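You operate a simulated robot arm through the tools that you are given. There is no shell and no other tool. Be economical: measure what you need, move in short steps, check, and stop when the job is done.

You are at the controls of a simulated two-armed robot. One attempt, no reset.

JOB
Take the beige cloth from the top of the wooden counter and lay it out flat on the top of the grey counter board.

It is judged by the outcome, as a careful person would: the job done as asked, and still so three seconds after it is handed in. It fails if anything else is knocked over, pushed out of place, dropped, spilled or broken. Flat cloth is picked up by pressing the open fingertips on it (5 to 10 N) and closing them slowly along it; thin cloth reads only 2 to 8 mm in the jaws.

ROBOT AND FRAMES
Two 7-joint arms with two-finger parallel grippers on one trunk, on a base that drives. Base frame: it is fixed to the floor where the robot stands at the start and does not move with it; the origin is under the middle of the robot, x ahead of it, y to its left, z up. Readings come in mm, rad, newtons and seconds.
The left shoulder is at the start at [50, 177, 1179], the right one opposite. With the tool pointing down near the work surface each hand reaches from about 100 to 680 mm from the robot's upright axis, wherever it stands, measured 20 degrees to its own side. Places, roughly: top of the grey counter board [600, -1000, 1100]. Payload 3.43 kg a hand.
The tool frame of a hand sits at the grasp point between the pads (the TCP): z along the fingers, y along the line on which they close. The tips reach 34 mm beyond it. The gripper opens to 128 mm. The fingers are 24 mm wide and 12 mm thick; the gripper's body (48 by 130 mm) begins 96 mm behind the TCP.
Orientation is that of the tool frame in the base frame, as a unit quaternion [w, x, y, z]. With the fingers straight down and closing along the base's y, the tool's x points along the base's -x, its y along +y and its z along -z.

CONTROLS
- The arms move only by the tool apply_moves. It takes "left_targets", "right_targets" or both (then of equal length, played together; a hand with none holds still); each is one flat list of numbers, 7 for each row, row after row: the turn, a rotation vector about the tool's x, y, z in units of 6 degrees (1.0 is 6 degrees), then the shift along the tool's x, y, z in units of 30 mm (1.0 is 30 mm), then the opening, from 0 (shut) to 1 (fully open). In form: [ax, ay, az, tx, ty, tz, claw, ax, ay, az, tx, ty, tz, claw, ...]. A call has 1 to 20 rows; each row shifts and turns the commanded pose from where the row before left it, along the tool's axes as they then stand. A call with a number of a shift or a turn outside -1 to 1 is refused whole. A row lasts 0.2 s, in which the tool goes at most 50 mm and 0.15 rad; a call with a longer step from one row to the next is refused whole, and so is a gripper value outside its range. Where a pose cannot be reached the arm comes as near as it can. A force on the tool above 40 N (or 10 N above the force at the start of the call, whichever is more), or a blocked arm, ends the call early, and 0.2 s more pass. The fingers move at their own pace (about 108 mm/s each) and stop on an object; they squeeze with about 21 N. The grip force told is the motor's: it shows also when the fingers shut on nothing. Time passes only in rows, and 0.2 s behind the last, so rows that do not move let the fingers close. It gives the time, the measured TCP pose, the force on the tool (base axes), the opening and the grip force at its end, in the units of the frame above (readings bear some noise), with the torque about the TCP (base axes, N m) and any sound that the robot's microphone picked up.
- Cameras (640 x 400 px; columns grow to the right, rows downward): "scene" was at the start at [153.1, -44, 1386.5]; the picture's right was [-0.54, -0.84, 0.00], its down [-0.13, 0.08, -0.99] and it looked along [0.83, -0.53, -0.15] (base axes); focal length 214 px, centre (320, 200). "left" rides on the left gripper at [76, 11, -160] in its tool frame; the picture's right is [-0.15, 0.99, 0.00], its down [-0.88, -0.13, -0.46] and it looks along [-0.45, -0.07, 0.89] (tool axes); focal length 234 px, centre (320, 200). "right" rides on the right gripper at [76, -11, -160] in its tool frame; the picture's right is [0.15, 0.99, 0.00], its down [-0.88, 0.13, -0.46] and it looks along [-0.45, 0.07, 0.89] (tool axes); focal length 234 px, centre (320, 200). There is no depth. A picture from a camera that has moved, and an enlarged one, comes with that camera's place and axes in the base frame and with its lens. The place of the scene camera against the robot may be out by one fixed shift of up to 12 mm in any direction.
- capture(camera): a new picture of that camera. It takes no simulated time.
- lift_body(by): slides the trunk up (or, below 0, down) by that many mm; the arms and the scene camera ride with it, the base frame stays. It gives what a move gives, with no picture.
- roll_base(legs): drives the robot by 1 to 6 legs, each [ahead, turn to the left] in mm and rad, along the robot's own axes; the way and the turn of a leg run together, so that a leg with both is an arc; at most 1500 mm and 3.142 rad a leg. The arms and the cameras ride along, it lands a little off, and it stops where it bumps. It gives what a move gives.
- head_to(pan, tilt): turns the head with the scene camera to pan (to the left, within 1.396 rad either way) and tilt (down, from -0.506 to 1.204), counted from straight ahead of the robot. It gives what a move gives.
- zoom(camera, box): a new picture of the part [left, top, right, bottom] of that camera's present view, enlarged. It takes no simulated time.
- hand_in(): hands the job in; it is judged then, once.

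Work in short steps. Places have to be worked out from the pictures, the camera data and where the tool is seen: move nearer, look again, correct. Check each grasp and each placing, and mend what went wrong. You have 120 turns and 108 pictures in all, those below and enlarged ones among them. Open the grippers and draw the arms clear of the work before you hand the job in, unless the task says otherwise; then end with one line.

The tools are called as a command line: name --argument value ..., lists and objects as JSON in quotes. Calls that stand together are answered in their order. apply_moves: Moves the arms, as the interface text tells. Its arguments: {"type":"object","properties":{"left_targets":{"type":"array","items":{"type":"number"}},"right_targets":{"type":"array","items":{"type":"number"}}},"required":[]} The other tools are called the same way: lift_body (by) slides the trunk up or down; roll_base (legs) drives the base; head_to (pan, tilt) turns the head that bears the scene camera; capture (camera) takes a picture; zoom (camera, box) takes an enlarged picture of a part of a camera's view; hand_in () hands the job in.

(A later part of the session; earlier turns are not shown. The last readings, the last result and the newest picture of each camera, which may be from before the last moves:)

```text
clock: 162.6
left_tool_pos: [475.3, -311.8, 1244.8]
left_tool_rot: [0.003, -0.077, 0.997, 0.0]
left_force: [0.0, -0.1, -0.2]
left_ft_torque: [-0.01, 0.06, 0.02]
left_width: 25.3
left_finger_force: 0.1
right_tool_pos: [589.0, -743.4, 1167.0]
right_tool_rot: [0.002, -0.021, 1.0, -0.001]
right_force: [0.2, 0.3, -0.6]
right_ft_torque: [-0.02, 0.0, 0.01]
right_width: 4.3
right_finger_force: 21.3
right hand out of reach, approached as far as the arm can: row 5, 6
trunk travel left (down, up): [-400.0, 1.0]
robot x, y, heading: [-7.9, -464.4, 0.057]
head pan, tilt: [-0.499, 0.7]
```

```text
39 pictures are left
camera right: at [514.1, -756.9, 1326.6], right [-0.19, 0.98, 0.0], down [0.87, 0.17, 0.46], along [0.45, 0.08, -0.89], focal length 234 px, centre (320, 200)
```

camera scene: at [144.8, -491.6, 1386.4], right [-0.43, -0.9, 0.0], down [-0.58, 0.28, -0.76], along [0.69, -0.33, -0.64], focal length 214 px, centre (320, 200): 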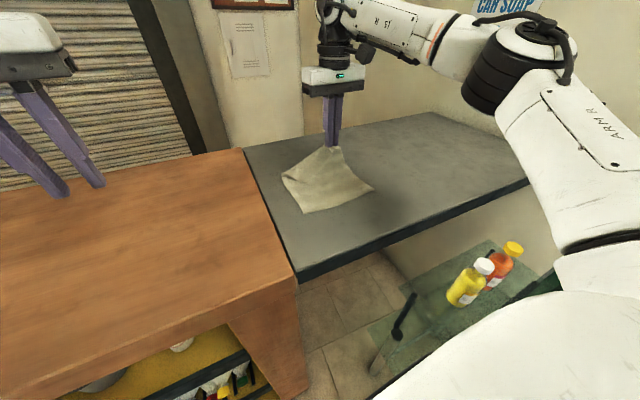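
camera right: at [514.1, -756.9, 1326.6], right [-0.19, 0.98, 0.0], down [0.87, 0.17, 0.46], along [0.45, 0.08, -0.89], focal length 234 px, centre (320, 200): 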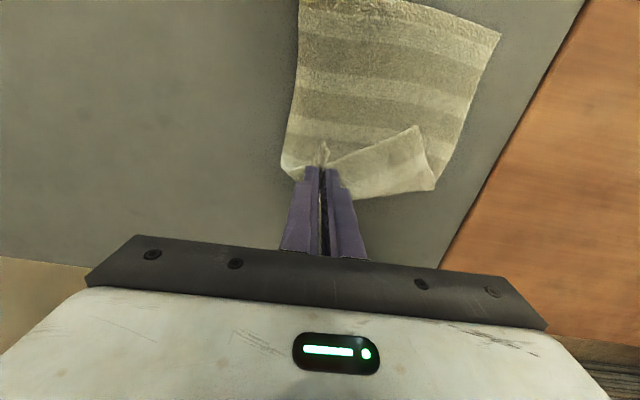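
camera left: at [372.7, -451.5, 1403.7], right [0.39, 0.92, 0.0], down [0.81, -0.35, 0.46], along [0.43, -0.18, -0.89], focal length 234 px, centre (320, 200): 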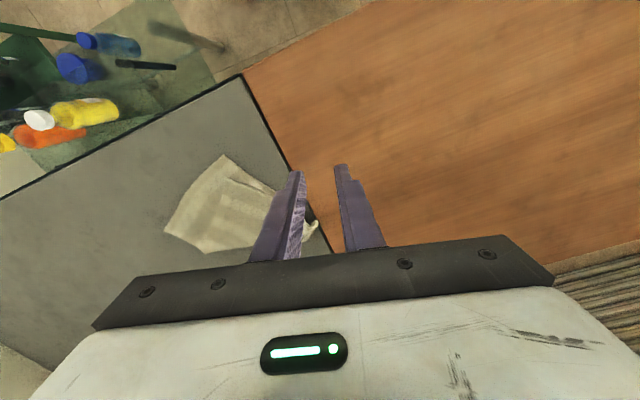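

Nearly unfolded; only corner A is still folded over. I lower P onto the board, reaching outward as far as possible.

apply_moves --right_targets '[0, 0, 0, -0.5, -0.1, 0.4, 0, 0, 0, 0, -0.5, -0.1, 0.4, 0, 0, 0, 0, -0.5, -0.1, 0.4, 0, 0, 0, 0, -0.4, 0, 0.35, 0, 0, 0, 0, -0.3, 0, 0.2, 0]'

capture --camera "right"

```text
clock: 163.8
left_tool_pos: [474.1, -312.7, 1244.7]
left_tool_rot: [0.005, -0.077, 0.997, 0.0]
left_force: [0.0, -0.3, 0.1]
left_ft_torque: [0.01, -0.04, 0.01]
left_width: 25.6
left_finger_force: 0.2
right_tool_pos: [603.9, -762.7, 1112.0]
right_tool_rot: [0.004, -0.021, 1.0, -0.001]
right_force: [-0.1, 1.1, 7.5]
right_ft_torque: [0.07, -0.03, 0.02]
right_width: 4.1
right_finger_force: 20.6
right hand out of reach, approached as far as the arm can: row 1, 2, 3, 4, 5
trunk travel left (down, up): [-400.0, 1.0]
robot x, y, heading: [-8.3, -462.0, 0.054]
head pan, tilt: [-0.499, 0.7]
```

```text
38 pictures are left
camera right: at [528.4, -776.1, 1270.6], right [-0.19, 0.98, 0.0], down [0.87, 0.17, 0.46], along [0.46, 0.08, -0.89], focal length 234 px, centre (320, 200)
```

right: 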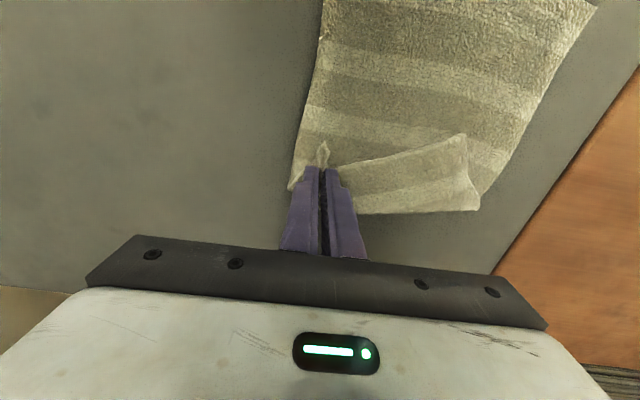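

P is down, but the far edge A–P is still folded over as a strip and the reach is at its limit. I release P and then press-drag the near edge toward the robot, to straighten the cloth and bring it closer.

apply_moves --right_targets '[0, 0, 0, 0, 0, -0.05, 0, 0, 0, 0, 0, 0, 0, 0.08, 0, 0, 0, 0, 0, 0, 0.15, 0, 0, 0, 0, 0, -0.4, 0.15, 0, 0, 0, 0, 0, -0.9, 0.25, 0, 0, 0, 0.72, 0.38, 0, 0.35, 0, 0, 0, 0.72, 0.38, 0, 0.35, 0, 0, 0, 0.72, 0.38, 0, 0.35, 0, 0, 0, 0.72, 0.38, 0, 0.35, 0, 0, 0, 0.72, 0.38, 0, 0.35, 0, 0, 0, 0.7, 0.38, 0.5, 0.35]'

capture --camera "right"

zoom --camera "scene" --box '[240, 100, 420, 240]'

```text
clock: 166.2
left_tool_pos: [474.4, -311.6, 1244.2]
left_tool_rot: [0.004, -0.077, 0.997, 0.0]
left_force: [-0.2, 0.3, 0.5]
left_ft_torque: [0.0, 0.04, -0.02]
left_width: 25.7
left_finger_force: 0.0
right_tool_pos: [466.9, -702.1, 1134.2]
right_tool_rot: [0.001, -0.021, 1.0, -0.003]
right_force: [-0.2, 0.8, -0.3]
right_ft_torque: [0.0, 0.01, 0.02]
right_width: 44.9
right_finger_force: 0.0
right hand out of reach, approached as far as the arm can: row 5
trunk travel left (down, up): [-400.0, 1.0]
robot x, y, heading: [-8.1, -468.0, 0.054]
head pan, tilt: [-0.499, 0.7]
```

```text
37 pictures are left
camera right: at [392.2, -715.7, 1293.3], right [-0.19, 0.98, 0.0], down [0.87, 0.17, 0.46], along [0.45, 0.08, -0.89], focal length 234 px, centre (320, 200)
```

right: 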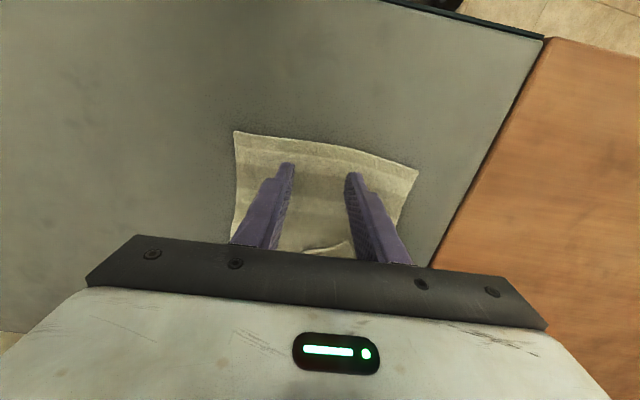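

```text
2.86 times, centred on (330, 170) of scene
camera zoom: at [144.3, -491.2, 1386.5], right [-0.43, -0.9, 0.0], down [-0.58, 0.28, -0.77], along [0.69, -0.33, -0.64], focal length 613 px, centre (291, 286)
```

zoom: 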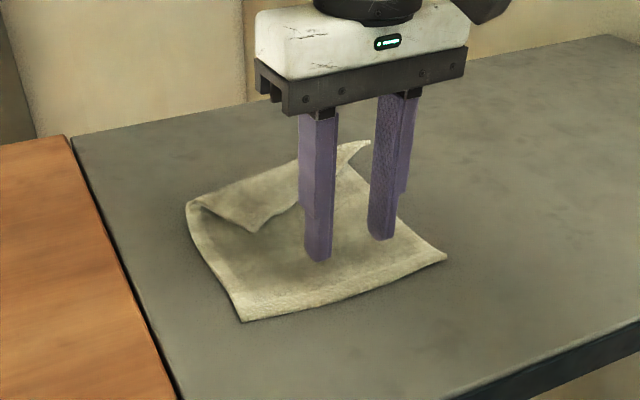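

P is now unfolded and only corner A's triangle remains, tip near (255,232) in the zoom. I press near the front edge and drag about 85 mm toward the robot.

apply_moves --right_targets '[0, 0, 0, 0, 0, 0.4, 0.35, 0, 0, 0, 0, 0, 0.3, 0.35, 0, 0, 0, 0, 0, 0.1, 0.35]'

```text
clock: 167.0
left_tool_pos: [476.5, -312.4, 1244.7]
left_tool_rot: [0.004, -0.077, 0.997, 0.001]
left_force: [0.2, 1.1, -0.4]
left_ft_torque: [0.02, 0.0, -0.02]
left_width: 25.5
left_finger_force: 0.1
right_tool_pos: [468.7, -702.4, 1109.1]
right_tool_rot: [0.001, -0.021, 1.0, -0.002]
right_force: [0.6, -0.2, -0.2]
right_ft_torque: [-0.02, 0.04, 0.0]
right_width: 44.8
right_finger_force: 0.2
trunk travel left (down, up): [-400.0, 1.0]
robot x, y, heading: [-4.3, -460.5, 0.056]
head pan, tilt: [-0.499, 0.7]
```

apply_moves --right_targets '[0, 0, 0, 0, 0, 0.1, 0.35, 0, 0, 0, 0, 0, 0.08, 0.35]'

```text
clock: 167.6
left_tool_pos: [474.7, -311.2, 1243.5]
left_tool_rot: [0.004, -0.077, 0.997, 0.0]
left_force: [0.5, 0.4, 0.1]
left_ft_torque: [0.01, 0.05, 0.0]
left_width: 25.4
left_finger_force: 0.0
right_tool_pos: [468.5, -702.6, 1105.4]
right_tool_rot: [0.004, -0.021, 1.0, -0.001]
right_force: [-0.5, -2.3, 11.3]
right_ft_torque: [-0.02, 0.08, 0.05]
right_width: 44.7
right_finger_force: 0.1
trunk travel left (down, up): [-400.0, 1.0]
robot x, y, heading: [-2.3, -464.0, 0.054]
head pan, tilt: [-0.499, 0.7]
```

11 N; dragging toward the robot slowly, then lifting.

apply_moves --right_targets '[0, 0, 0, 0.25, 0, 0, 0.35, 0, 0, 0, 0.25, 0, 0, 0.35, 0, 0, 0, 0.25, 0, 0, 0.35, 0, 0, 0, 0.25, 0, 0, 0.35, 0, 0, 0, 0.25, 0, 0, 0.35, 0, 0, 0, 0.25, 0, 0, 0.35, 0, 0, 0, 0.25, 0, 0, 0.35, 0, 0, 0, 0.25, 0, 0, 0.35, 0, 0, 0, 0.25, 0, 0, 0.35, 0, 0, 0, 0.25, 0, 0, 0.35, 0, 0, 0, 0.25, 0, 0, 0.35]'

capture --camera "right"

zoom --camera "scene" --box '[240, 100, 420, 240]'

```text
clock: 170.0
left_tool_pos: [475.1, -311.4, 1244.6]
left_tool_rot: [0.005, -0.077, 0.997, -0.001]
left_force: [-1.4, -0.5, -0.2]
left_ft_torque: [-0.02, 0.02, 0.0]
left_width: 25.5
left_finger_force: 0.0
right_tool_pos: [385.2, -704.2, 1105.4]
right_tool_rot: [0.003, -0.021, 1.0, -0.003]
right_force: [7.1, -0.2, 29.4]
right_ft_torque: [0.28, -0.17, -0.07]
right_width: 44.4
right_finger_force: 0.1
trunk travel left (down, up): [-400.0, 1.0]
robot x, y, heading: [-8.7, -463.9, 0.058]
head pan, tilt: [-0.499, 0.7]
```

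```text
35 pictures are left
camera right: at [310.7, -717.7, 1264.9], right [-0.19, 0.98, 0.0], down [0.87, 0.17, 0.46], along [0.45, 0.08, -0.89], focal length 234 px, centre (320, 200)
```

right: 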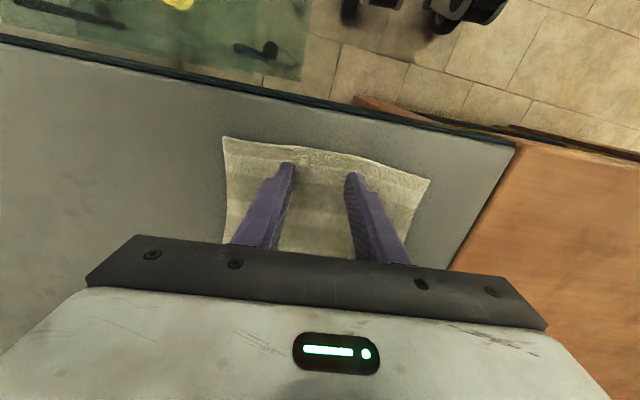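

```text
2.86 times, centred on (330, 170) of scene
camera zoom: at [143.3, -490.1, 1386.7], right [-0.43, -0.9, 0.0], down [-0.58, 0.28, -0.77], along [0.69, -0.33, -0.64], focal length 613 px, centre (291, 286)
```

zoom: 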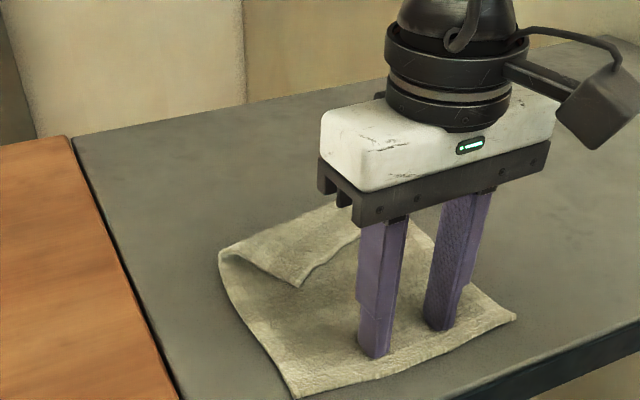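

The drag worked well; the near edge is now at x≈368. I lift off and move over the folded corner A, whose tip is near (474, −654).

apply_moves --right_targets '[0, 0, 0, 0, 0, -0.7, 0.35, 0, 0, 0, 0, 0, -0.8, 0.2, 0, 0, 0, -0.79, 0.25, 0, 0.16, 0, 0, 0, -0.79, 0.25, 0, 0.16, 0, 0, 0, -0.79, 0.25, 0, 0.16, 0, 0, 0, -0.79, 0.25, 0, 0.16, 0, 0, 0, -0.79, 0.25, 0.4, 0.16]'

capture --camera "right"

```text
clock: 171.6
left_tool_pos: [475.4, -311.3, 1243.0]
left_tool_rot: [0.003, -0.076, 0.997, 0.001]
left_force: [-0.2, 0.4, -0.2]
left_ft_torque: [-0.07, 0.02, -0.05]
left_width: 25.4
left_finger_force: 0.0
right_tool_pos: [504.6, -664.3, 1137.3]
right_tool_rot: [0.001, -0.021, 1.0, -0.002]
right_force: [0.8, -0.5, 0.4]
right_ft_torque: [-0.05, 0.01, 0.01]
right_width: 20.3
right_finger_force: 0.0
trunk travel left (down, up): [-400.0, 1.0]
robot x, y, heading: [-9.4, -465.7, 0.058]
head pan, tilt: [-0.499, 0.7]
```

```text
33 pictures are left
camera right: at [429.5, -677.3, 1296.6], right [-0.19, 0.98, 0.0], down [0.87, 0.17, 0.46], along [0.45, 0.08, -0.89], focal length 234 px, centre (320, 200)
```

right: 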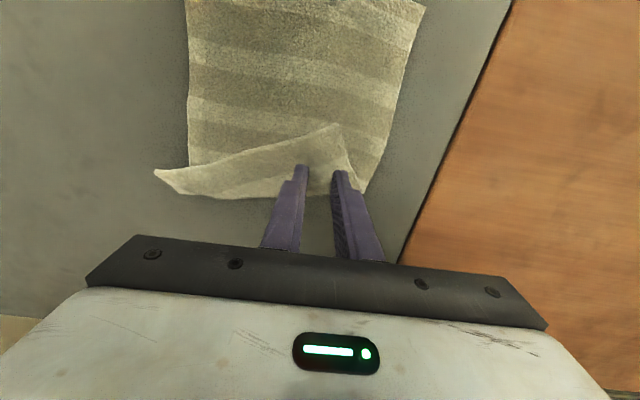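

A's tip is at about (461, −655). I shift slightly toward it and descend to near contact.

apply_moves --right_targets '[0, 0, 0, 0.4, 0.17, 0.3, 0.16, 0, 0, 0, 0, 0, 0.4, 0.16, 0, 0, 0, 0, 0, 0.15, 0.16]'

```text
clock: 172.4
left_tool_pos: [474.9, -312.3, 1243.5]
left_tool_rot: [0.004, -0.076, 0.997, 0.0]
left_force: [0.3, 0.1, 0.7]
left_ft_torque: [0.0, 0.03, 0.02]
left_width: 25.4
left_finger_force: 0.1
right_tool_pos: [492.3, -659.0, 1111.2]
right_tool_rot: [0.002, -0.021, 1.0, -0.002]
right_force: [0.8, -0.4, 1.0]
right_ft_torque: [-0.01, -0.04, -0.01]
right_width: 20.2
right_finger_force: 0.0
trunk travel left (down, up): [-400.0, 1.0]
robot x, y, heading: [-6.3, -463.7, 0.055]
head pan, tilt: [-0.499, 0.7]
```

apply_moves --right_targets '[0, 0, 0, 0, 0, 0.08, 0.16, 0, 0, 0, 0, 0, 0.06, 0.16]'

```text
clock: 173.0
left_tool_pos: [476.2, -312.7, 1245.0]
left_tool_rot: [0.004, -0.076, 0.997, 0.0]
left_force: [0.0, -0.1, -0.1]
left_ft_torque: [-0.01, 0.03, -0.01]
left_width: 25.6
left_finger_force: 0.0
right_tool_pos: [490.5, -659.5, 1109.1]
right_tool_rot: [0.003, -0.021, 1.0, -0.002]
right_force: [0.5, -2.2, 10.4]
right_ft_torque: [-0.07, -0.04, -0.02]
right_width: 20.3
right_finger_force: 0.1
trunk travel left (down, up): [-400.0, 1.0]
robot x, y, heading: [-8.7, -465.6, 0.056]
head pan, tilt: [-0.499, 0.7]
```

10 N; closing slowly, then lifting 40 mm.

apply_moves --right_targets '[0, 0, 0, 0, 0, -0.02, 0.15, 0, 0, 0, 0, 0, 0, 0.14, 0, 0, 0, 0, 0, 0, 0.13, 0, 0, 0, 0, 0, 0, 0.12, 0, 0, 0, 0, 0, 0, 0.11, 0, 0, 0, 0, 0, 0, 0.1, 0, 0, 0, 0, 0, 0, 0.09, 0, 0, 0, 0, 0, 0, 0.08, 0, 0, 0, 0, 0, 0, 0.07, 0, 0, 0, 0, 0, 0, 0.06, 0, 0, 0, 0, 0, 0, 0.05, 0, 0, 0, 0, 0, 0, 0.04, 0, 0, 0, 0, 0, 0, 0.03, 0, 0, 0, 0, 0, 0, 0.02, 0, 0, 0, 0, 0, 0, 0.01, 0, 0, 0, 0, 0, 0, 0, 0, 0, 0, 0, 0, 0, 0]'

zoom --camera "right" --box '[140, 60, 420, 260]'

```text
clock: 176.6
left_tool_pos: [474.4, -310.2, 1245.2]
left_tool_rot: [0.004, -0.077, 0.997, 0.0]
left_force: [-0.5, -0.2, -0.3]
left_ft_torque: [-0.02, 0.02, 0.02]
left_width: 25.5
left_finger_force: 0.1
right_tool_pos: [489.4, -659.4, 1108.9]
right_tool_rot: [0.003, -0.021, 1.0, -0.002]
right_force: [0.3, -0.1, 14.0]
right_ft_torque: [-0.04, 0.02, 0.01]
right_width: 0.0
right_finger_force: 20.9
trunk travel left (down, up): [-400.0, 1.0]
robot x, y, heading: [-1.7, -466.0, 0.056]
head pan, tilt: [-0.499, 0.7]
```

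```text
2.00 times, centred on (280, 160) of right
camera zoom: at [414.9, -671.6, 1268.1], right [-0.19, 0.98, 0.0], down [0.87, 0.17, 0.46], along [0.45, 0.08, -0.89], focal length 468 px, centre (400, 280)
```

zoom: 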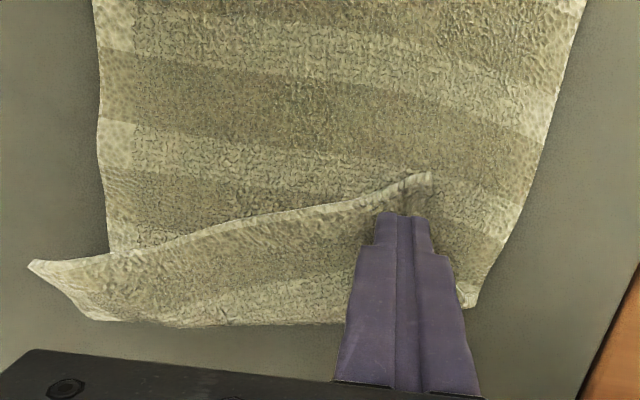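

Not caught; the outer finger was near the flap's side edge. I reopen, shift 10 mm inward with a wider opening, and press again.

apply_moves --right_targets '[0, 0, 0, 0, 0, 0, 0.08, 0, 0, 0, 0, 0, 0, 0.15, 0, 0, 0, 0, 0, 0, 0.2, 0, 0, 0, 0, 0, -0.25, 0.2, 0, 0, 0, -0.1, -0.33, 0, 0.2, 0, 0, 0, 0, 0, 0.12, 0.2, 0, 0, 0, 0, 0, 0.1, 0.2]'

zoom --camera "right" --box '[140, 60, 420, 260]'

```text
clock: 178.2
left_tool_pos: [474.3, -311.1, 1244.0]
left_tool_rot: [0.004, -0.077, 0.997, 0.001]
left_force: [-0.2, 0.3, 0.4]
left_ft_torque: [0.02, -0.02, 0.02]
left_width: 25.6
left_finger_force: 0.1
right_tool_pos: [493.6, -669.5, 1109.9]
right_tool_rot: [0.002, -0.021, 1.0, -0.002]
right_force: [-1.2, -1.1, 4.9]
right_ft_torque: [-0.06, 0.01, -0.02]
right_width: 25.7
right_finger_force: 0.0
trunk travel left (down, up): [-400.0, 1.0]
robot x, y, heading: [-8.8, -464.1, 0.059]
head pan, tilt: [-0.499, 0.7]
```

```text
2.00 times, centred on (280, 160) of right
camera zoom: at [418.4, -682.0, 1269.2], right [-0.19, 0.98, 0.0], down [0.87, 0.17, 0.46], along [0.45, 0.08, -0.89], focal length 468 px, centre (400, 280)
```

zoom: 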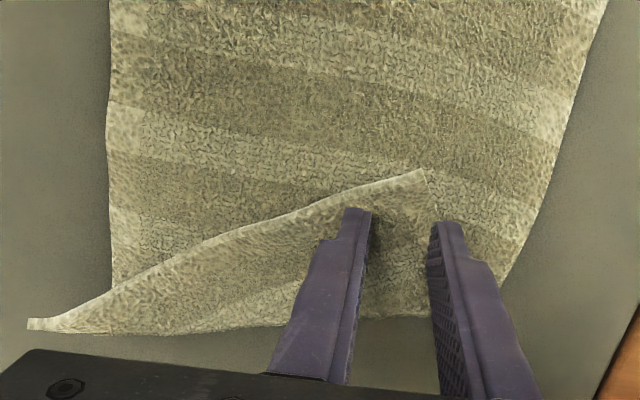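

The right finger straddles the flap edge; shift 10 mm further right-in and 8 mm deeper.

apply_moves --right_targets '[0, 0, 0, 0, 0, -0.25, 0.2, 0, 0, 0, -0.3, -0.32, 0, 0.18, 0, 0, 0, 0, 0, 0.12, 0.18, 0, 0, 0, 0, 0, 0.12, 0.18, 0, 0, 0, 0, 0, 0.03, 0.18]'

zoom --camera "right" --box '[140, 60, 420, 260]'

```text
clock: 179.4
left_tool_pos: [476.5, -312.9, 1244.5]
left_tool_rot: [0.003, -0.076, 0.997, 0.0]
left_force: [-0.3, 0.0, -0.5]
left_ft_torque: [-0.01, 0.02, 0.02]
left_width: 25.8
left_finger_force: 0.0
right_tool_pos: [503.0, -677.9, 1109.2]
right_tool_rot: [0.002, -0.021, 1.0, -0.002]
right_force: [0.3, -1.5, 7.5]
right_ft_torque: [-0.02, -0.04, -0.04]
right_width: 22.8
right_finger_force: 0.1
trunk travel left (down, up): [-400.0, 1.0]
robot x, y, heading: [-5.8, -463.1, 0.054]
head pan, tilt: [-0.499, 0.7]
```

```text
2.00 times, centred on (280, 160) of right
camera zoom: at [428.0, -691.0, 1268.8], right [-0.19, 0.98, 0.0], down [0.87, 0.17, 0.46], along [0.45, 0.08, -0.89], focal length 468 px, centre (400, 280)
```

zoom: 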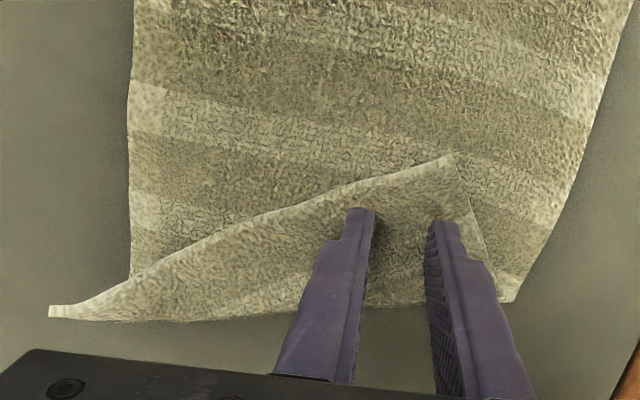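

Both fingers are now well on the flap at 7.5 N. Closing slowly.

apply_moves --right_targets '[0, 0, 0, 0, 0, 0.02, 0.17, 0, 0, 0, 0, 0, 0, 0.16, 0, 0, 0, 0, 0, 0, 0.15, 0, 0, 0, 0, 0, 0, 0.14, 0, 0, 0, 0, 0, 0, 0.13, 0, 0, 0, 0, 0, 0, 0.12, 0, 0, 0, 0, 0, 0, 0.11, 0, 0, 0, 0, 0, 0, 0.1, 0, 0, 0, 0, 0, 0, 0.09, 0, 0, 0, 0, 0, 0, 0.08, 0, 0, 0, 0, 0, 0, 0.07, 0, 0, 0, 0, 0, 0, 0.06, 0, 0, 0, 0, 0, 0, 0.05, 0, 0, 0, 0, 0, 0, 0.04, 0, 0, 0, 0, 0, 0, 0.03, 0, 0, 0, 0, 0, 0, 0.015, 0, 0, 0, 0, 0, 0, 0, 0, 0, 0, 0, 0, 0, 0]'

zoom --camera "right" --box '[140, 60, 420, 260]'

```text
clock: 183.2
left_tool_pos: [474.5, -311.3, 1245.5]
left_tool_rot: [0.005, -0.077, 0.997, 0.001]
left_force: [-0.1, -1.0, 0.2]
left_ft_torque: [0.02, 0.03, 0.03]
left_width: 25.8
left_finger_force: 0.0
right_tool_pos: [502.6, -676.5, 1108.2]
right_tool_rot: [0.002, -0.021, 1.0, -0.001]
right_force: [1.2, -0.2, 12.9]
right_ft_torque: [0.01, 0.02, -0.02]
right_width: 0.1
right_finger_force: 20.9
trunk travel left (down, up): [-400.0, 1.0]
robot x, y, heading: [-4.4, -461.7, 0.052]
head pan, tilt: [-0.499, 0.7]
```

```text
2.00 times, centred on (280, 160) of right
camera zoom: at [427.3, -690.5, 1268.1], right [-0.19, 0.98, 0.0], down [0.87, 0.17, 0.46], along [0.45, 0.08, -0.89], focal length 468 px, centre (400, 280)
```

zoom: 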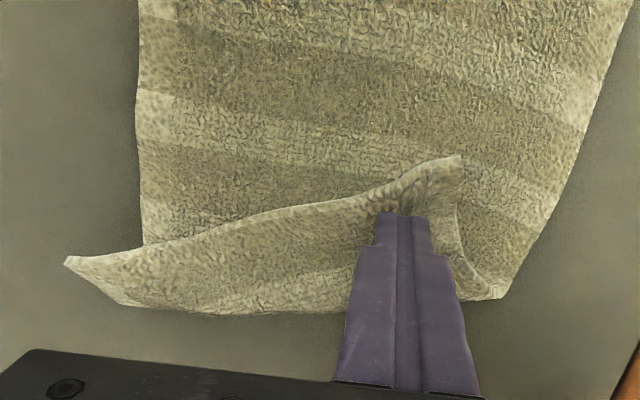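

Again nothing. A wider start buckles more easily, so I reopen to 45 mm, lift and look.

apply_moves --right_targets '[0, 0, 0, 0, 0, 0, 0.08, 0, 0, 0, 0, 0, 0, 0.15, 0, 0, 0, 0, 0, 0, 0.2, 0, 0, 0, 0, 0, -0.3, 0.34, 0, 0, 0, 0, 0, 0, 0.34]'

zoom --camera "right" --box '[140, 60, 420, 260]'

```text
clock: 184.4
left_tool_pos: [475.3, -312.1, 1244.2]
left_tool_rot: [0.003, -0.077, 0.997, 0.0]
left_force: [-0.1, 0.3, -0.1]
left_ft_torque: [-0.01, -0.02, -0.01]
left_width: 25.7
left_finger_force: 0.0
right_tool_pos: [502.9, -677.7, 1116.1]
right_tool_rot: [0.001, -0.02, 1.0, -0.002]
right_force: [-0.7, -0.2, -0.2]
right_ft_torque: [0.0, 0.04, -0.02]
right_width: 43.6
right_finger_force: 0.1
trunk travel left (down, up): [-400.0, 1.0]
robot x, y, heading: [-7.6, -463.6, 0.054]
head pan, tilt: [-0.499, 0.7]
```

```text
2.00 times, centred on (280, 160) of right
camera zoom: at [428.2, -691.0, 1275.7], right [-0.19, 0.98, 0.0], down [0.87, 0.17, 0.46], along [0.45, 0.08, -0.89], focal length 468 px, centre (400, 280)
```

zoom: 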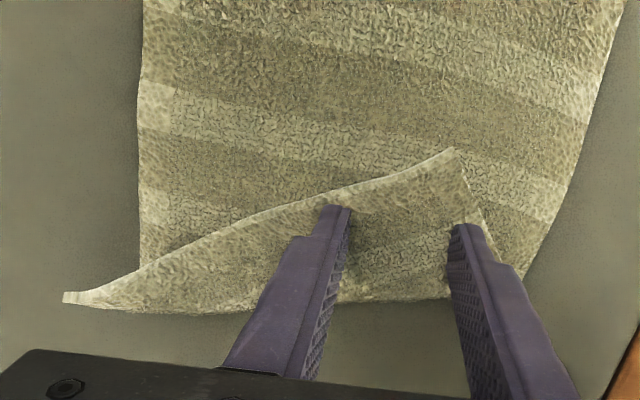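

Both fingers are on the flap. Press and close from here.

apply_moves --right_targets '[0, 0, 0, 0, 0, 0.2, 0.34, 0, 0, 0, 0, 0, 0.12, 0.34]'

```text
clock: 185.0
left_tool_pos: [474.9, -312.6, 1245.0]
left_tool_rot: [0.004, -0.077, 0.997, 0.001]
left_force: [-0.5, -0.3, -0.1]
left_ft_torque: [-0.01, 0.04, -0.02]
left_width: 25.4
left_finger_force: 0.0
right_tool_pos: [503.1, -677.9, 1108.6]
right_tool_rot: [0.004, -0.021, 1.0, -0.002]
right_force: [-1.3, -1.8, 11.3]
right_ft_torque: [-0.02, 0.0, -0.01]
right_width: 43.4
right_finger_force: 0.0
trunk travel left (down, up): [-400.0, 1.0]
robot x, y, heading: [-5.4, -461.8, 0.058]
head pan, tilt: [-0.499, 0.7]
```

apply_moves --right_targets '[0, 0, 0, 0, 0, 0, 0.32, 0, 0, 0, 0, 0, 0, 0.3, 0, 0, 0, 0, 0, 0, 0.28, 0, 0, 0, 0, 0, 0, 0.26, 0, 0, 0, 0, 0, 0, 0.24, 0, 0, 0, 0, 0, 0, 0.22, 0, 0, 0, 0, 0, 0, 0.2, 0, 0, 0, 0, 0, 0, 0.18, 0, 0, 0, 0, 0, 0, 0.16, 0, 0, 0, 0, 0, 0, 0.14, 0, 0, 0, 0, 0, 0, 0.12, 0, 0, 0, 0, 0, 0, 0.1, 0, 0, 0, 0, 0, 0, 0.08, 0, 0, 0, 0, 0, 0, 0.06, 0, 0, 0, 0, 0, 0, 0.04, 0, 0, 0, 0, 0, 0, 0.02, 0, 0, 0, 0, 0, 0, 0, 0, 0, 0, 0, 0, 0, 0, 0, 0, 0, 0, 0, 0, 0]'

zoom --camera "right" --box '[140, 60, 420, 260]'

```text
clock: 189.0
left_tool_pos: [473.4, -311.0, 1246.4]
left_tool_rot: [0.005, -0.076, 0.997, -0.001]
left_force: [-0.1, 0.3, 0.3]
left_ft_torque: [0.0, 0.01, 0.0]
left_width: 25.7
left_finger_force: 0.0
right_tool_pos: [502.4, -676.1, 1108.4]
right_tool_rot: [0.002, -0.02, 1.0, -0.002]
right_force: [-0.7, 0.2, 21.1]
right_ft_torque: [0.02, 0.04, 0.01]
right_width: 8.9
right_finger_force: 20.9
trunk travel left (down, up): [-400.0, 1.0]
robot x, y, heading: [-8.3, -465.3, 0.056]
head pan, tilt: [-0.499, 0.7]
```

```text
2.00 times, centred on (280, 160) of right
camera zoom: at [426.9, -690.0, 1267.8], right [-0.19, 0.98, 0.0], down [0.87, 0.17, 0.46], along [0.45, 0.08, -0.89], focal length 468 px, centre (400, 280)
```

zoom: 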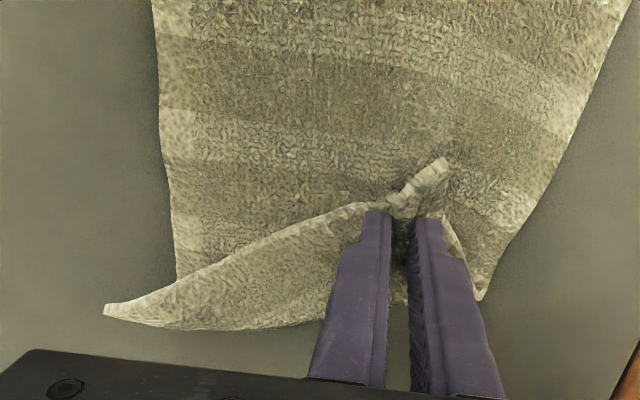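

Caught (8.9 mm). Lifting gently to check which layers.

apply_moves --right_targets '[0, 0, 0, 0, 0, -0.3, 0, 0, 0, 0, 0, 0, -0.4, 0, 0, 0, 0, 0, 0, -0.4, 0]'

zoom --camera "right" --box '[120, 20, 440, 260]'

zoom --camera "scene" --box '[240, 100, 420, 240]'

```text
clock: 189.8
left_tool_pos: [476.0, -311.0, 1243.4]
left_tool_rot: [0.004, -0.077, 0.997, 0.001]
left_force: [-0.1, 0.2, -1.3]
left_ft_torque: [0.03, 0.0, -0.01]
left_width: 25.7
left_finger_force: 0.1
right_tool_pos: [502.5, -677.8, 1139.9]
right_tool_rot: [0.0, -0.022, 1.0, -0.001]
right_force: [0.3, 0.5, 0.5]
right_ft_torque: [-0.04, 0.01, -0.02]
right_width: 7.7
right_finger_force: 20.9
trunk travel left (down, up): [-400.0, 1.0]
robot x, y, heading: [-7.3, -465.9, 0.055]
head pan, tilt: [-0.499, 0.7]
```

```text
1.67 times, centred on (280, 140) of right
camera zoom: at [428.3, -691.0, 1299.5], right [-0.19, 0.98, 0.0], down [0.87, 0.17, 0.46], along [0.45, 0.08, -0.89], focal length 390 px, centre (387, 300)
```

zoom: 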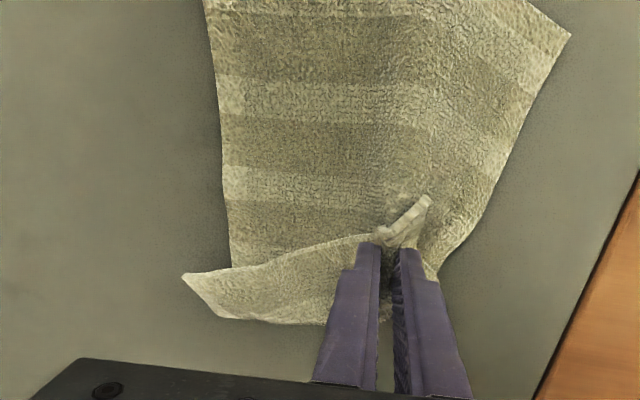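

```text
2.86 times, centred on (330, 170) of scene
camera zoom: at [144.6, -491.3, 1386.3], right [-0.43, -0.9, 0.0], down [-0.58, 0.28, -0.76], along [0.69, -0.33, -0.64], focal length 613 px, centre (291, 286)
```

zoom: 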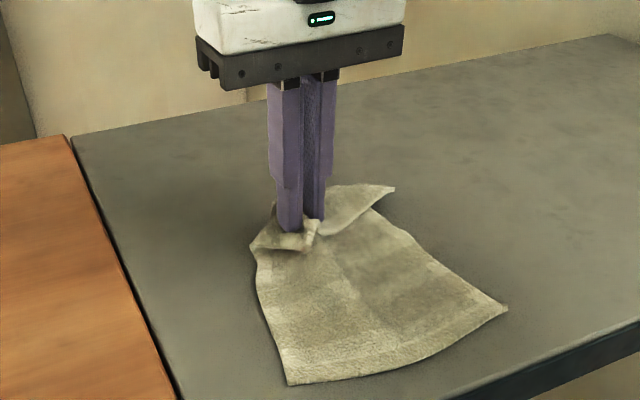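

Both layers seem caught. I set it back down, spread it open and retry with a lighter press and an intermediate opening.

apply_moves --right_targets '[0, 0, 0, 0, 0, 0.5, 0, 0, 0, 0, 0, 0, 0.5, 0, 0, 0, 0, 0, 0, 0.03, 0.08, 0, 0, 0, 0, 0, 0, 0.16, 0, 0, 0, 0, 0, 0, 0.25, 0, 0, 0, 0, 0, 0, 0.36, 0, 0, 0, 0, 0, -0.3, 0.36, 0, 0, 0, 0, 0, -0.3, 0.26]'

zoom --camera "right" --box '[120, 20, 440, 260]'

```text
clock: 191.6
left_tool_pos: [475.7, -312.1, 1244.2]
left_tool_rot: [0.003, -0.077, 0.997, 0.001]
left_force: [0.7, 1.0, -0.3]
left_ft_torque: [0.04, 0.03, -0.01]
left_width: 25.7
left_finger_force: 0.2
right_tool_pos: [504.1, -677.3, 1127.9]
right_tool_rot: [0.001, -0.021, 1.0, -0.002]
right_force: [-0.2, 0.4, -0.2]
right_ft_torque: [0.0, -0.03, 0.02]
right_width: 33.0
right_finger_force: 0.0
trunk travel left (down, up): [-400.0, 1.0]
robot x, y, heading: [-7.5, -465.0, 0.054]
head pan, tilt: [-0.499, 0.7]
```

```text
1.67 times, centred on (280, 140) of right
camera zoom: at [428.3, -690.9, 1286.9], right [-0.19, 0.98, 0.0], down [0.87, 0.17, 0.46], along [0.45, 0.08, -0.89], focal length 390 px, centre (387, 300)
```

zoom: 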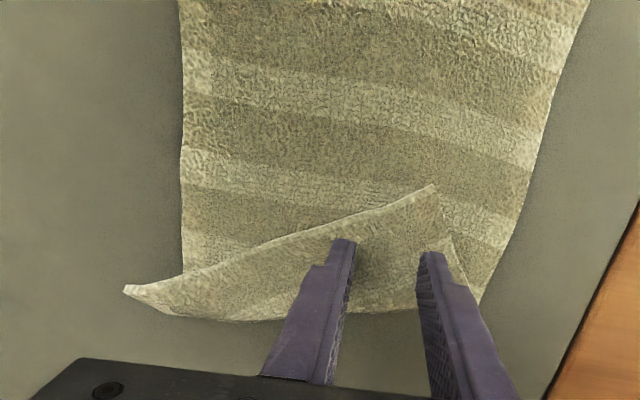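

apply_moves --right_targets '[0, 0, 0, 0.15, 0.05, 0.3, 0.26, 0, 0, 0, 0, 0, 0.27, 0.26, 0, 0, 0, 0, 0, 0.06, 0.26]'

```text
clock: 192.4
left_tool_pos: [475.2, -311.4, 1245.3]
left_tool_rot: [0.004, -0.076, 0.997, 0.0]
left_force: [0.4, -0.6, 0.3]
left_ft_torque: [0.01, 0.01, -0.01]
left_width: 25.8
left_finger_force: 0.0
right_tool_pos: [500.1, -676.1, 1109.5]
right_tool_rot: [0.003, -0.022, 1.0, -0.002]
right_force: [0.0, -1.6, 5.5]
right_ft_torque: [-0.02, -0.02, 0.01]
right_width: 33.4
right_finger_force: 0.2
trunk travel left (down, up): [-400.0, 1.0]
robot x, y, heading: [-8.3, -464.0, 0.058]
head pan, tilt: [-0.499, 0.7]
```

5.5 N with a 33 mm opening. Closing slowly, then a small lift.

apply_moves --right_targets '[0, 0, 0, 0, 0, 0, 0.24, 0, 0, 0, 0, 0, 0, 0.225, 0, 0, 0, 0, 0, 0, 0.21, 0, 0, 0, 0, 0, 0, 0.195, 0, 0, 0, 0, 0, 0, 0.18, 0, 0, 0, 0, 0, 0, 0.165, 0, 0, 0, 0, 0, 0, 0.15, 0, 0, 0, 0, 0, 0, 0.135, 0, 0, 0, 0, 0, 0, 0.12, 0, 0, 0, 0, 0, 0, 0.105, 0, 0, 0, 0, 0, 0, 0.09, 0, 0, 0, 0, 0, 0, 0.07, 0, 0, 0, 0, 0, 0, 0.05, 0, 0, 0, 0, 0, 0, 0.03, 0, 0, 0, 0, 0, 0, 0.01, 0, 0, 0, 0, 0, 0, 0, 0, 0, 0, 0, 0, 0, 0, 0, 0, 0, 0, 0, -0.3, 0, 0, 0, 0, 0, 0, -0.5, 0]'

zoom --camera "right" --box '[120, 20, 440, 260]'

```text
clock: 196.4
left_tool_pos: [474.9, -312.8, 1244.7]
left_tool_rot: [0.003, -0.077, 0.997, 0.0]
left_force: [-0.1, -0.6, -0.3]
left_ft_torque: [0.0, -0.02, 0.01]
left_width: 25.4
left_finger_force: 0.1
right_tool_pos: [497.7, -675.5, 1133.1]
right_tool_rot: [0.001, -0.02, 1.0, -0.001]
right_force: [0.2, -0.3, -0.6]
right_ft_torque: [0.0, 0.0, 0.03]
right_width: 7.3
right_finger_force: 20.8
trunk travel left (down, up): [-400.0, 1.0]
robot x, y, heading: [-8.7, -463.9, 0.057]
head pan, tilt: [-0.499, 0.7]
```

```text
1.67 times, centred on (280, 140) of right
camera zoom: at [423.2, -689.5, 1292.1], right [-0.19, 0.98, 0.0], down [0.87, 0.17, 0.46], along [0.45, 0.08, -0.89], focal length 390 px, centre (387, 300)
```

zoom: 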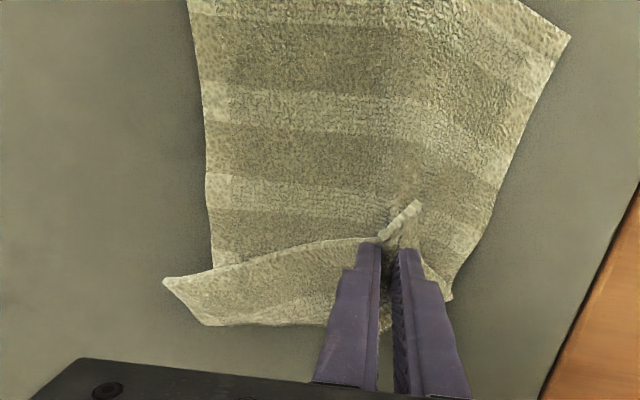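

Two layers again. Since the flap slides over the lower layer under light finger pressure, I'll instead press near its tip and drag it outward over the fold. I set it down and spread first.

apply_moves --right_targets '[0, 0, 0, 0, 0, 0.4, 0, 0, 0, 0, 0, 0, 0.38, 0, 0, 0, 0, 0, 0, 0, 0.08, 0, 0, 0, 0, 0, 0, 0.16, 0, 0, 0, 0, 0, 0, 0.25, 0, 0, 0, 0, 0, 0, 0.34, 0, 0, 0, 0, 0, -0.4, 0.34, 0, 0, 0, 0.5, 0.3, 0, 0.2]'

zoom --camera "right" --box '[120, 20, 440, 260]'

```text
clock: 198.2
left_tool_pos: [474.6, -311.8, 1244.3]
left_tool_rot: [0.004, -0.076, 0.997, 0.001]
left_force: [0.1, -0.1, 0.0]
left_ft_torque: [0.02, 0.0, 0.04]
left_width: 25.7
left_finger_force: 0.1
right_tool_pos: [483.3, -667.6, 1120.8]
right_tool_rot: [0.001, -0.021, 1.0, -0.002]
right_force: [-0.7, -1.1, 0.6]
right_ft_torque: [0.01, 0.02, 0.03]
right_width: 25.4
right_finger_force: 0.0
trunk travel left (down, up): [-400.0, 1.0]
robot x, y, heading: [-7.9, -462.9, 0.051]
head pan, tilt: [-0.499, 0.7]
```

```text
1.67 times, centred on (280, 140) of right
camera zoom: at [407.9, -680.9, 1280.5], right [-0.19, 0.98, 0.0], down [0.87, 0.17, 0.46], along [0.45, 0.08, -0.89], focal length 390 px, centre (387, 300)
```

zoom: 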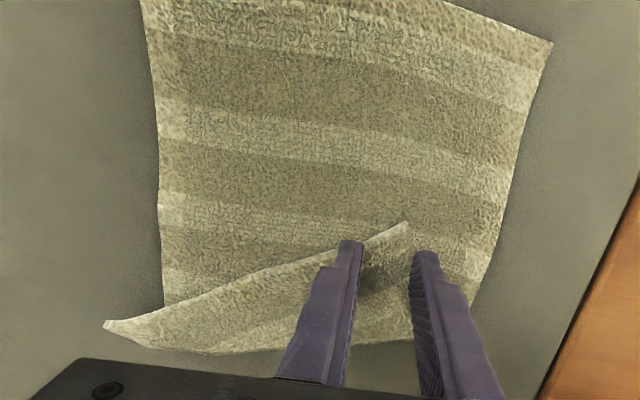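

Closing the fingers so that only the flap tip is pressed, then descending to light contact.

apply_moves --right_targets '[0, 0, 0, -0.05, -0.15, 0, 0, 0, 0, 0, 0, 0, 0.2, 0, 0, 0, 0, 0, 0, 0.15, 0, 0, 0, 0, 0, 0, 0.07, 0]'

```text
clock: 199.2
left_tool_pos: [475.0, -311.9, 1246.3]
left_tool_rot: [0.003, -0.076, 0.997, 0.0]
left_force: [0.7, -0.3, 0.3]
left_ft_torque: [0.0, 0.0, -0.02]
left_width: 25.5
left_finger_force: 0.1
right_tool_pos: [485.3, -672.5, 1108.7]
right_tool_rot: [0.002, -0.021, 1.0, -0.002]
right_force: [-0.9, -2.7, 6.8]
right_ft_torque: [-0.06, 0.05, 0.02]
right_width: 0.2
right_finger_force: 21.1
trunk travel left (down, up): [-400.0, 1.0]
robot x, y, heading: [-7.7, -464.8, 0.062]
head pan, tilt: [-0.499, 0.7]
```

7 N. Dragging outward 50 mm first to see how it responds.

apply_moves --right_targets '[0, 0, 0, -0.25, 0.04, 0, 0, 0, 0, 0, -0.25, 0.04, 0, 0, 0, 0, 0, -0.25, 0.04, 0, 0, 0, 0, 0, -0.25, 0.04, 0, 0, 0, 0, 0, -0.25, 0.04, 0, 0, 0, 0, 0, -0.25, 0.04, 0, 0, 0, 0, 0, -0.25, 0.04, 0, 0]'

zoom --camera "right" --box '[120, 20, 440, 260]'

```text
clock: 200.8
left_tool_pos: [474.9, -312.0, 1244.9]
left_tool_rot: [0.005, -0.077, 0.997, 0.0]
left_force: [0.4, 1.2, -0.2]
left_ft_torque: [-0.01, 0.02, -0.03]
left_width: 25.6
left_finger_force: 0.1
right_tool_pos: [536.3, -661.1, 1108.7]
right_tool_rot: [0.002, -0.022, 1.0, -0.001]
right_force: [-2.2, -0.5, 6.1]
right_ft_torque: [0.02, 0.04, -0.01]
right_width: 0.0
right_finger_force: 20.9
trunk travel left (down, up): [-400.0, 1.0]
robot x, y, heading: [-8.2, -463.1, 0.055]
head pan, tilt: [-0.499, 0.7]
```

```text
1.67 times, centred on (280, 140) of right
camera zoom: at [461.7, -674.7, 1268.8], right [-0.19, 0.98, 0.0], down [0.87, 0.17, 0.46], along [0.45, 0.08, -0.89], focal length 390 px, centre (387, 300)
```

zoom: 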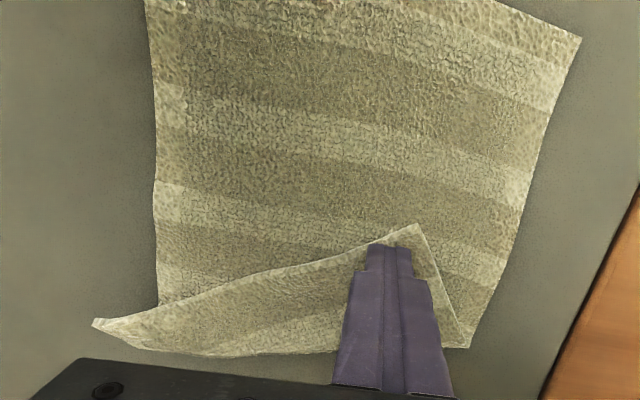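

The whole cloth slid outward, because cloth on board is slipperier than cloth on cloth. A better trick is to turn the hand 90°, with one fingertip on the flap and the other on the lower layer, and open the gripper so it peels the flap out against its own anchor. Lifting and rotating now.

apply_moves --right_targets '[0, 0, 0, 0, 0, -0.8, 0, 0, 0, 0, 0, 0, -0.8, 0.1, 0, 0, 0.97, 0, 0, 0, 0.23, 0, 0, 0.97, 0, 0, 0, 0.23, 0, 0, 0.97, 0, 0, 0, 0.23, 0, 0, 0.97, 0, 0, 0, 0.23, 0, 0, 0.97, 0, 0, 0, 0.23, 0, 0, 0.97, 0, 0, 0, 0.23, 0, 0, 0.97, 0, 0, 0, 0.23, 0, 0, 0.97, 0, 0, 0, 0.23, 0, 0, 0.97, 0, 0, 0, 0.23, 0, 0, 0.97, 0, 0, 0, 0.23, 0, 0, 0.97, 0, 0, 0, 0.23, 0, 0, 0.97, 0, 0, 0, 0.23, 0, 0, 0.97, 0, 0, 0, 0.23, 0, 0, 0.97, 0, 0, 0, 0.23, 0, 0, 0.97, 0, 0, 0, 0.23, 0, 0, 0.97, 0, 0, 0, 0.23]'

capture --camera "right"

```text
clock: 204.6
left_tool_pos: [475.4, -311.8, 1243.8]
left_tool_rot: [0.003, -0.076, 0.997, 0.0]
left_force: [-0.6, -0.2, -0.1]
left_ft_torque: [0.01, 0.02, -0.03]
left_width: 25.9
left_finger_force: 0.1
right_tool_pos: [537.6, -661.1, 1156.0]
right_tool_rot: [0.002, 0.712, 0.702, -0.001]
right_force: [-0.5, -0.1, 0.2]
right_ft_torque: [-0.02, 0.02, -0.01]
right_width: 29.6
right_finger_force: 0.0
trunk travel left (down, up): [-400.0, 1.0]
robot x, y, heading: [-5.8, -465.0, 0.06]
head pan, tilt: [-0.499, 0.7]
```

```text
20 pictures are left
camera right: at [527.8, -584.5, 1315.7], right [0.99, 0.13, 0.0], down [0.12, -0.88, 0.46], along [0.06, -0.45, -0.89], focal length 234 px, centre (320, 200)
```

right: 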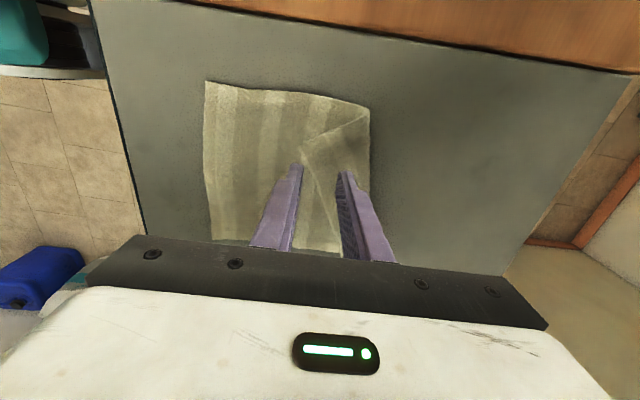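

The yaw is reachable. A tip≈(516,−652) and fold corner≈(576,−601). I position the far finger on the flap tip and the near finger on the lower layer, then descend.

apply_moves --right_targets '[0, 0, 0, 0.05, -0.5, 0.3, 0.23, 0, 0, 0, 0.05, -0.47, 0.4, 0.23, 0, 0, 0, 0, 0, 0.5, 0.23, 0, 0, 0, 0, 0, 0.33, 0.23, 0, 0, 0, 0, 0, 0.1, 0.23]'

zoom --camera "right" --box '[180, 60, 460, 260]'

```text
clock: 205.8
left_tool_pos: [474.7, -311.3, 1244.2]
left_tool_rot: [0.003, -0.076, 0.997, 0.0]
left_force: [-0.6, -0.4, -0.9]
left_ft_torque: [0.0, -0.02, 0.01]
left_width: 25.5
left_finger_force: 0.1
right_tool_pos: [508.8, -657.3, 1109.7]
right_tool_rot: [0.003, 0.711, 0.703, 0.001]
right_force: [0.7, -1.2, 5.1]
right_ft_torque: [0.0, -0.12, 0.01]
right_width: 29.5
right_finger_force: 0.4
trunk travel left (down, up): [-400.0, 1.0]
robot x, y, heading: [-4.8, -461.9, 0.056]
head pan, tilt: [-0.499, 0.7]
```

```text
2.00 times, centred on (320, 160) of right
camera zoom: at [497.9, -581.3, 1268.2], right [0.99, 0.13, 0.0], down [0.12, -0.88, 0.46], along [0.07, -0.45, -0.89], focal length 468 px, centre (320, 280)
```

zoom: 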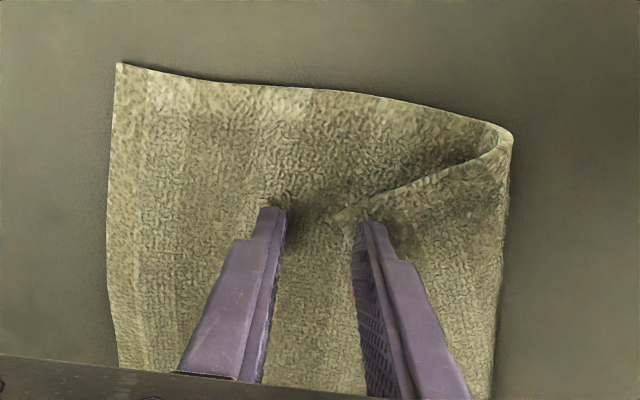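

Placement is right. A bit more press, then open slowly to peel the flap outward.

apply_moves --right_targets '[0, 0, 0, 0, 0, 0.08, 0.23, 0, 0, 0, 0, 0, 0, 0.27, 0, 0, 0, 0, 0, 0, 0.31, 0, 0, 0, 0, 0, 0, 0.35, 0, 0, 0, 0, 0, 0, 0.4, 0, 0, 0, 0, 0, 0, 0.45, 0, 0, 0, 0, 0, 0, 0.5, 0, 0, 0, 0, 0, 0, 0.55, 0, 0, 0, 0, 0, 0, 0.6, 0, 0, 0, 0, 0, 0, 0.65, 0, 0, 0, 0, 0, 0, 0.7, 0, 0, 0, 0, 0, 0, 0.75, 0, 0, 0, 0, 0, 0, 0.8, 0, 0, 0, 0, 0, 0, 0.85, 0, 0, 0, 0, 0, 0, 0.9, 0, 0, 0, 0, 0, 0, 0.95, 0, 0, 0, 0, 0, 0, 1]'

zoom --camera "right" --box '[160, 40, 480, 260]'

```text
clock: 209.4
left_tool_pos: [472.8, -310.2, 1245.9]
left_tool_rot: [0.005, -0.077, 0.997, 0.0]
left_force: [-0.2, 1.0, -0.2]
left_ft_torque: [-0.01, -0.02, 0.0]
left_width: 25.7
left_finger_force: 0.1
right_tool_pos: [506.7, -657.7, 1107.3]
right_tool_rot: [0.003, 0.711, 0.703, 0.001]
right_force: [-4.2, 0.3, 20.9]
right_ft_torque: [0.0, -1.3, 0.0]
right_width: 125.3
right_finger_force: 0.0
trunk travel left (down, up): [-400.0, 1.0]
robot x, y, heading: [-5.1, -463.4, 0.056]
head pan, tilt: [-0.499, 0.7]
```

```text
1.82 times, centred on (320, 150) of right
camera zoom: at [495.7, -580.6, 1266.6], right [0.99, 0.13, 0.01], down [0.12, -0.88, 0.46], along [0.07, -0.45, -0.89], focal length 426 px, centre (320, 291)
```

zoom: 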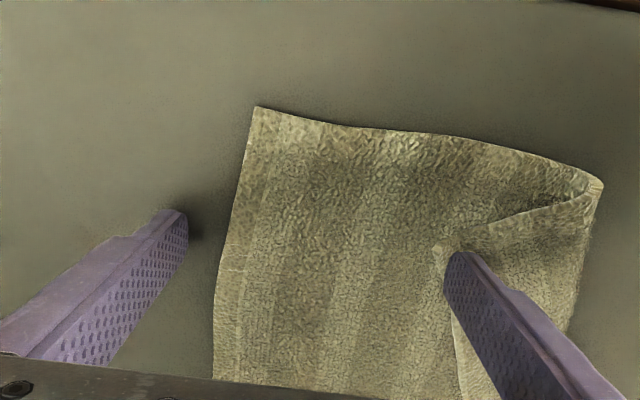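

The near finger carried no load, so the cloth slid instead. I retry with a ~3° tilt so the near finger presses harder as the anchor: lift, reclose, re-aim at the tip (563, −647).

apply_moves --right_targets '[0, 0, 0, 0, 0, -0.5, 1, 0, 0, 0, 0, 0, -0.5, 0.6, -0.48, 0, 0, 0.1, 0.85, 0, 0.23, 0, 0, 0, 0.1, 0.85, 0, 0.23, 0, 0, 0, 0, 0, 0.4, 0.23, 0, 0, 0, 0, 0, 0.4, 0.23, 0, 0, 0, 0, 0, 0.13, 0.23]'

zoom --camera "right" --box '[180, 60, 460, 260]'

```text
clock: 211.0
left_tool_pos: [475.7, -311.5, 1243.3]
left_tool_rot: [0.004, -0.078, 0.997, 0.0]
left_force: [-0.1, -0.7, 0.5]
left_ft_torque: [0.01, -0.05, 0.02]
left_width: 25.8
left_finger_force: 0.1
right_tool_pos: [557.6, -654.8, 1108.6]
right_tool_rot: [0.02, 0.711, 0.703, 0.017]
right_force: [0.5, -1.3, 3.1]
right_ft_torque: [0.0, -0.04, -0.02]
right_width: 29.4
right_finger_force: 0.1
right hand out of reach, approached as far as the arm can: row 4
trunk travel left (down, up): [-400.0, 1.0]
robot x, y, heading: [-8.8, -463.5, 0.057]
head pan, tilt: [-0.499, 0.7]
```

```text
2.00 times, centred on (320, 160) of right
camera zoom: at [540.4, -578.0, 1267.6], right [0.99, 0.13, 0.05], down [0.09, -0.88, 0.46], along [0.11, -0.45, -0.88], focal length 468 px, centre (320, 280)
```

zoom: 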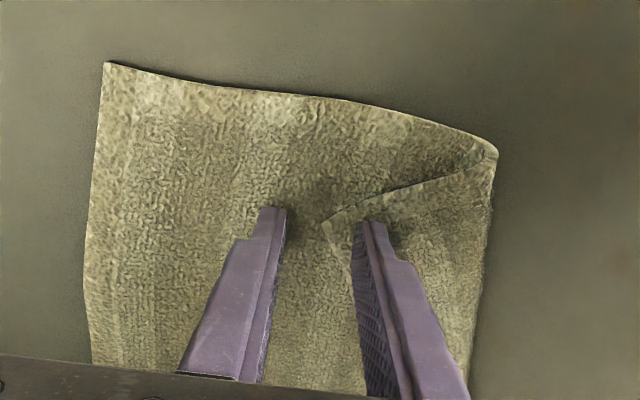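

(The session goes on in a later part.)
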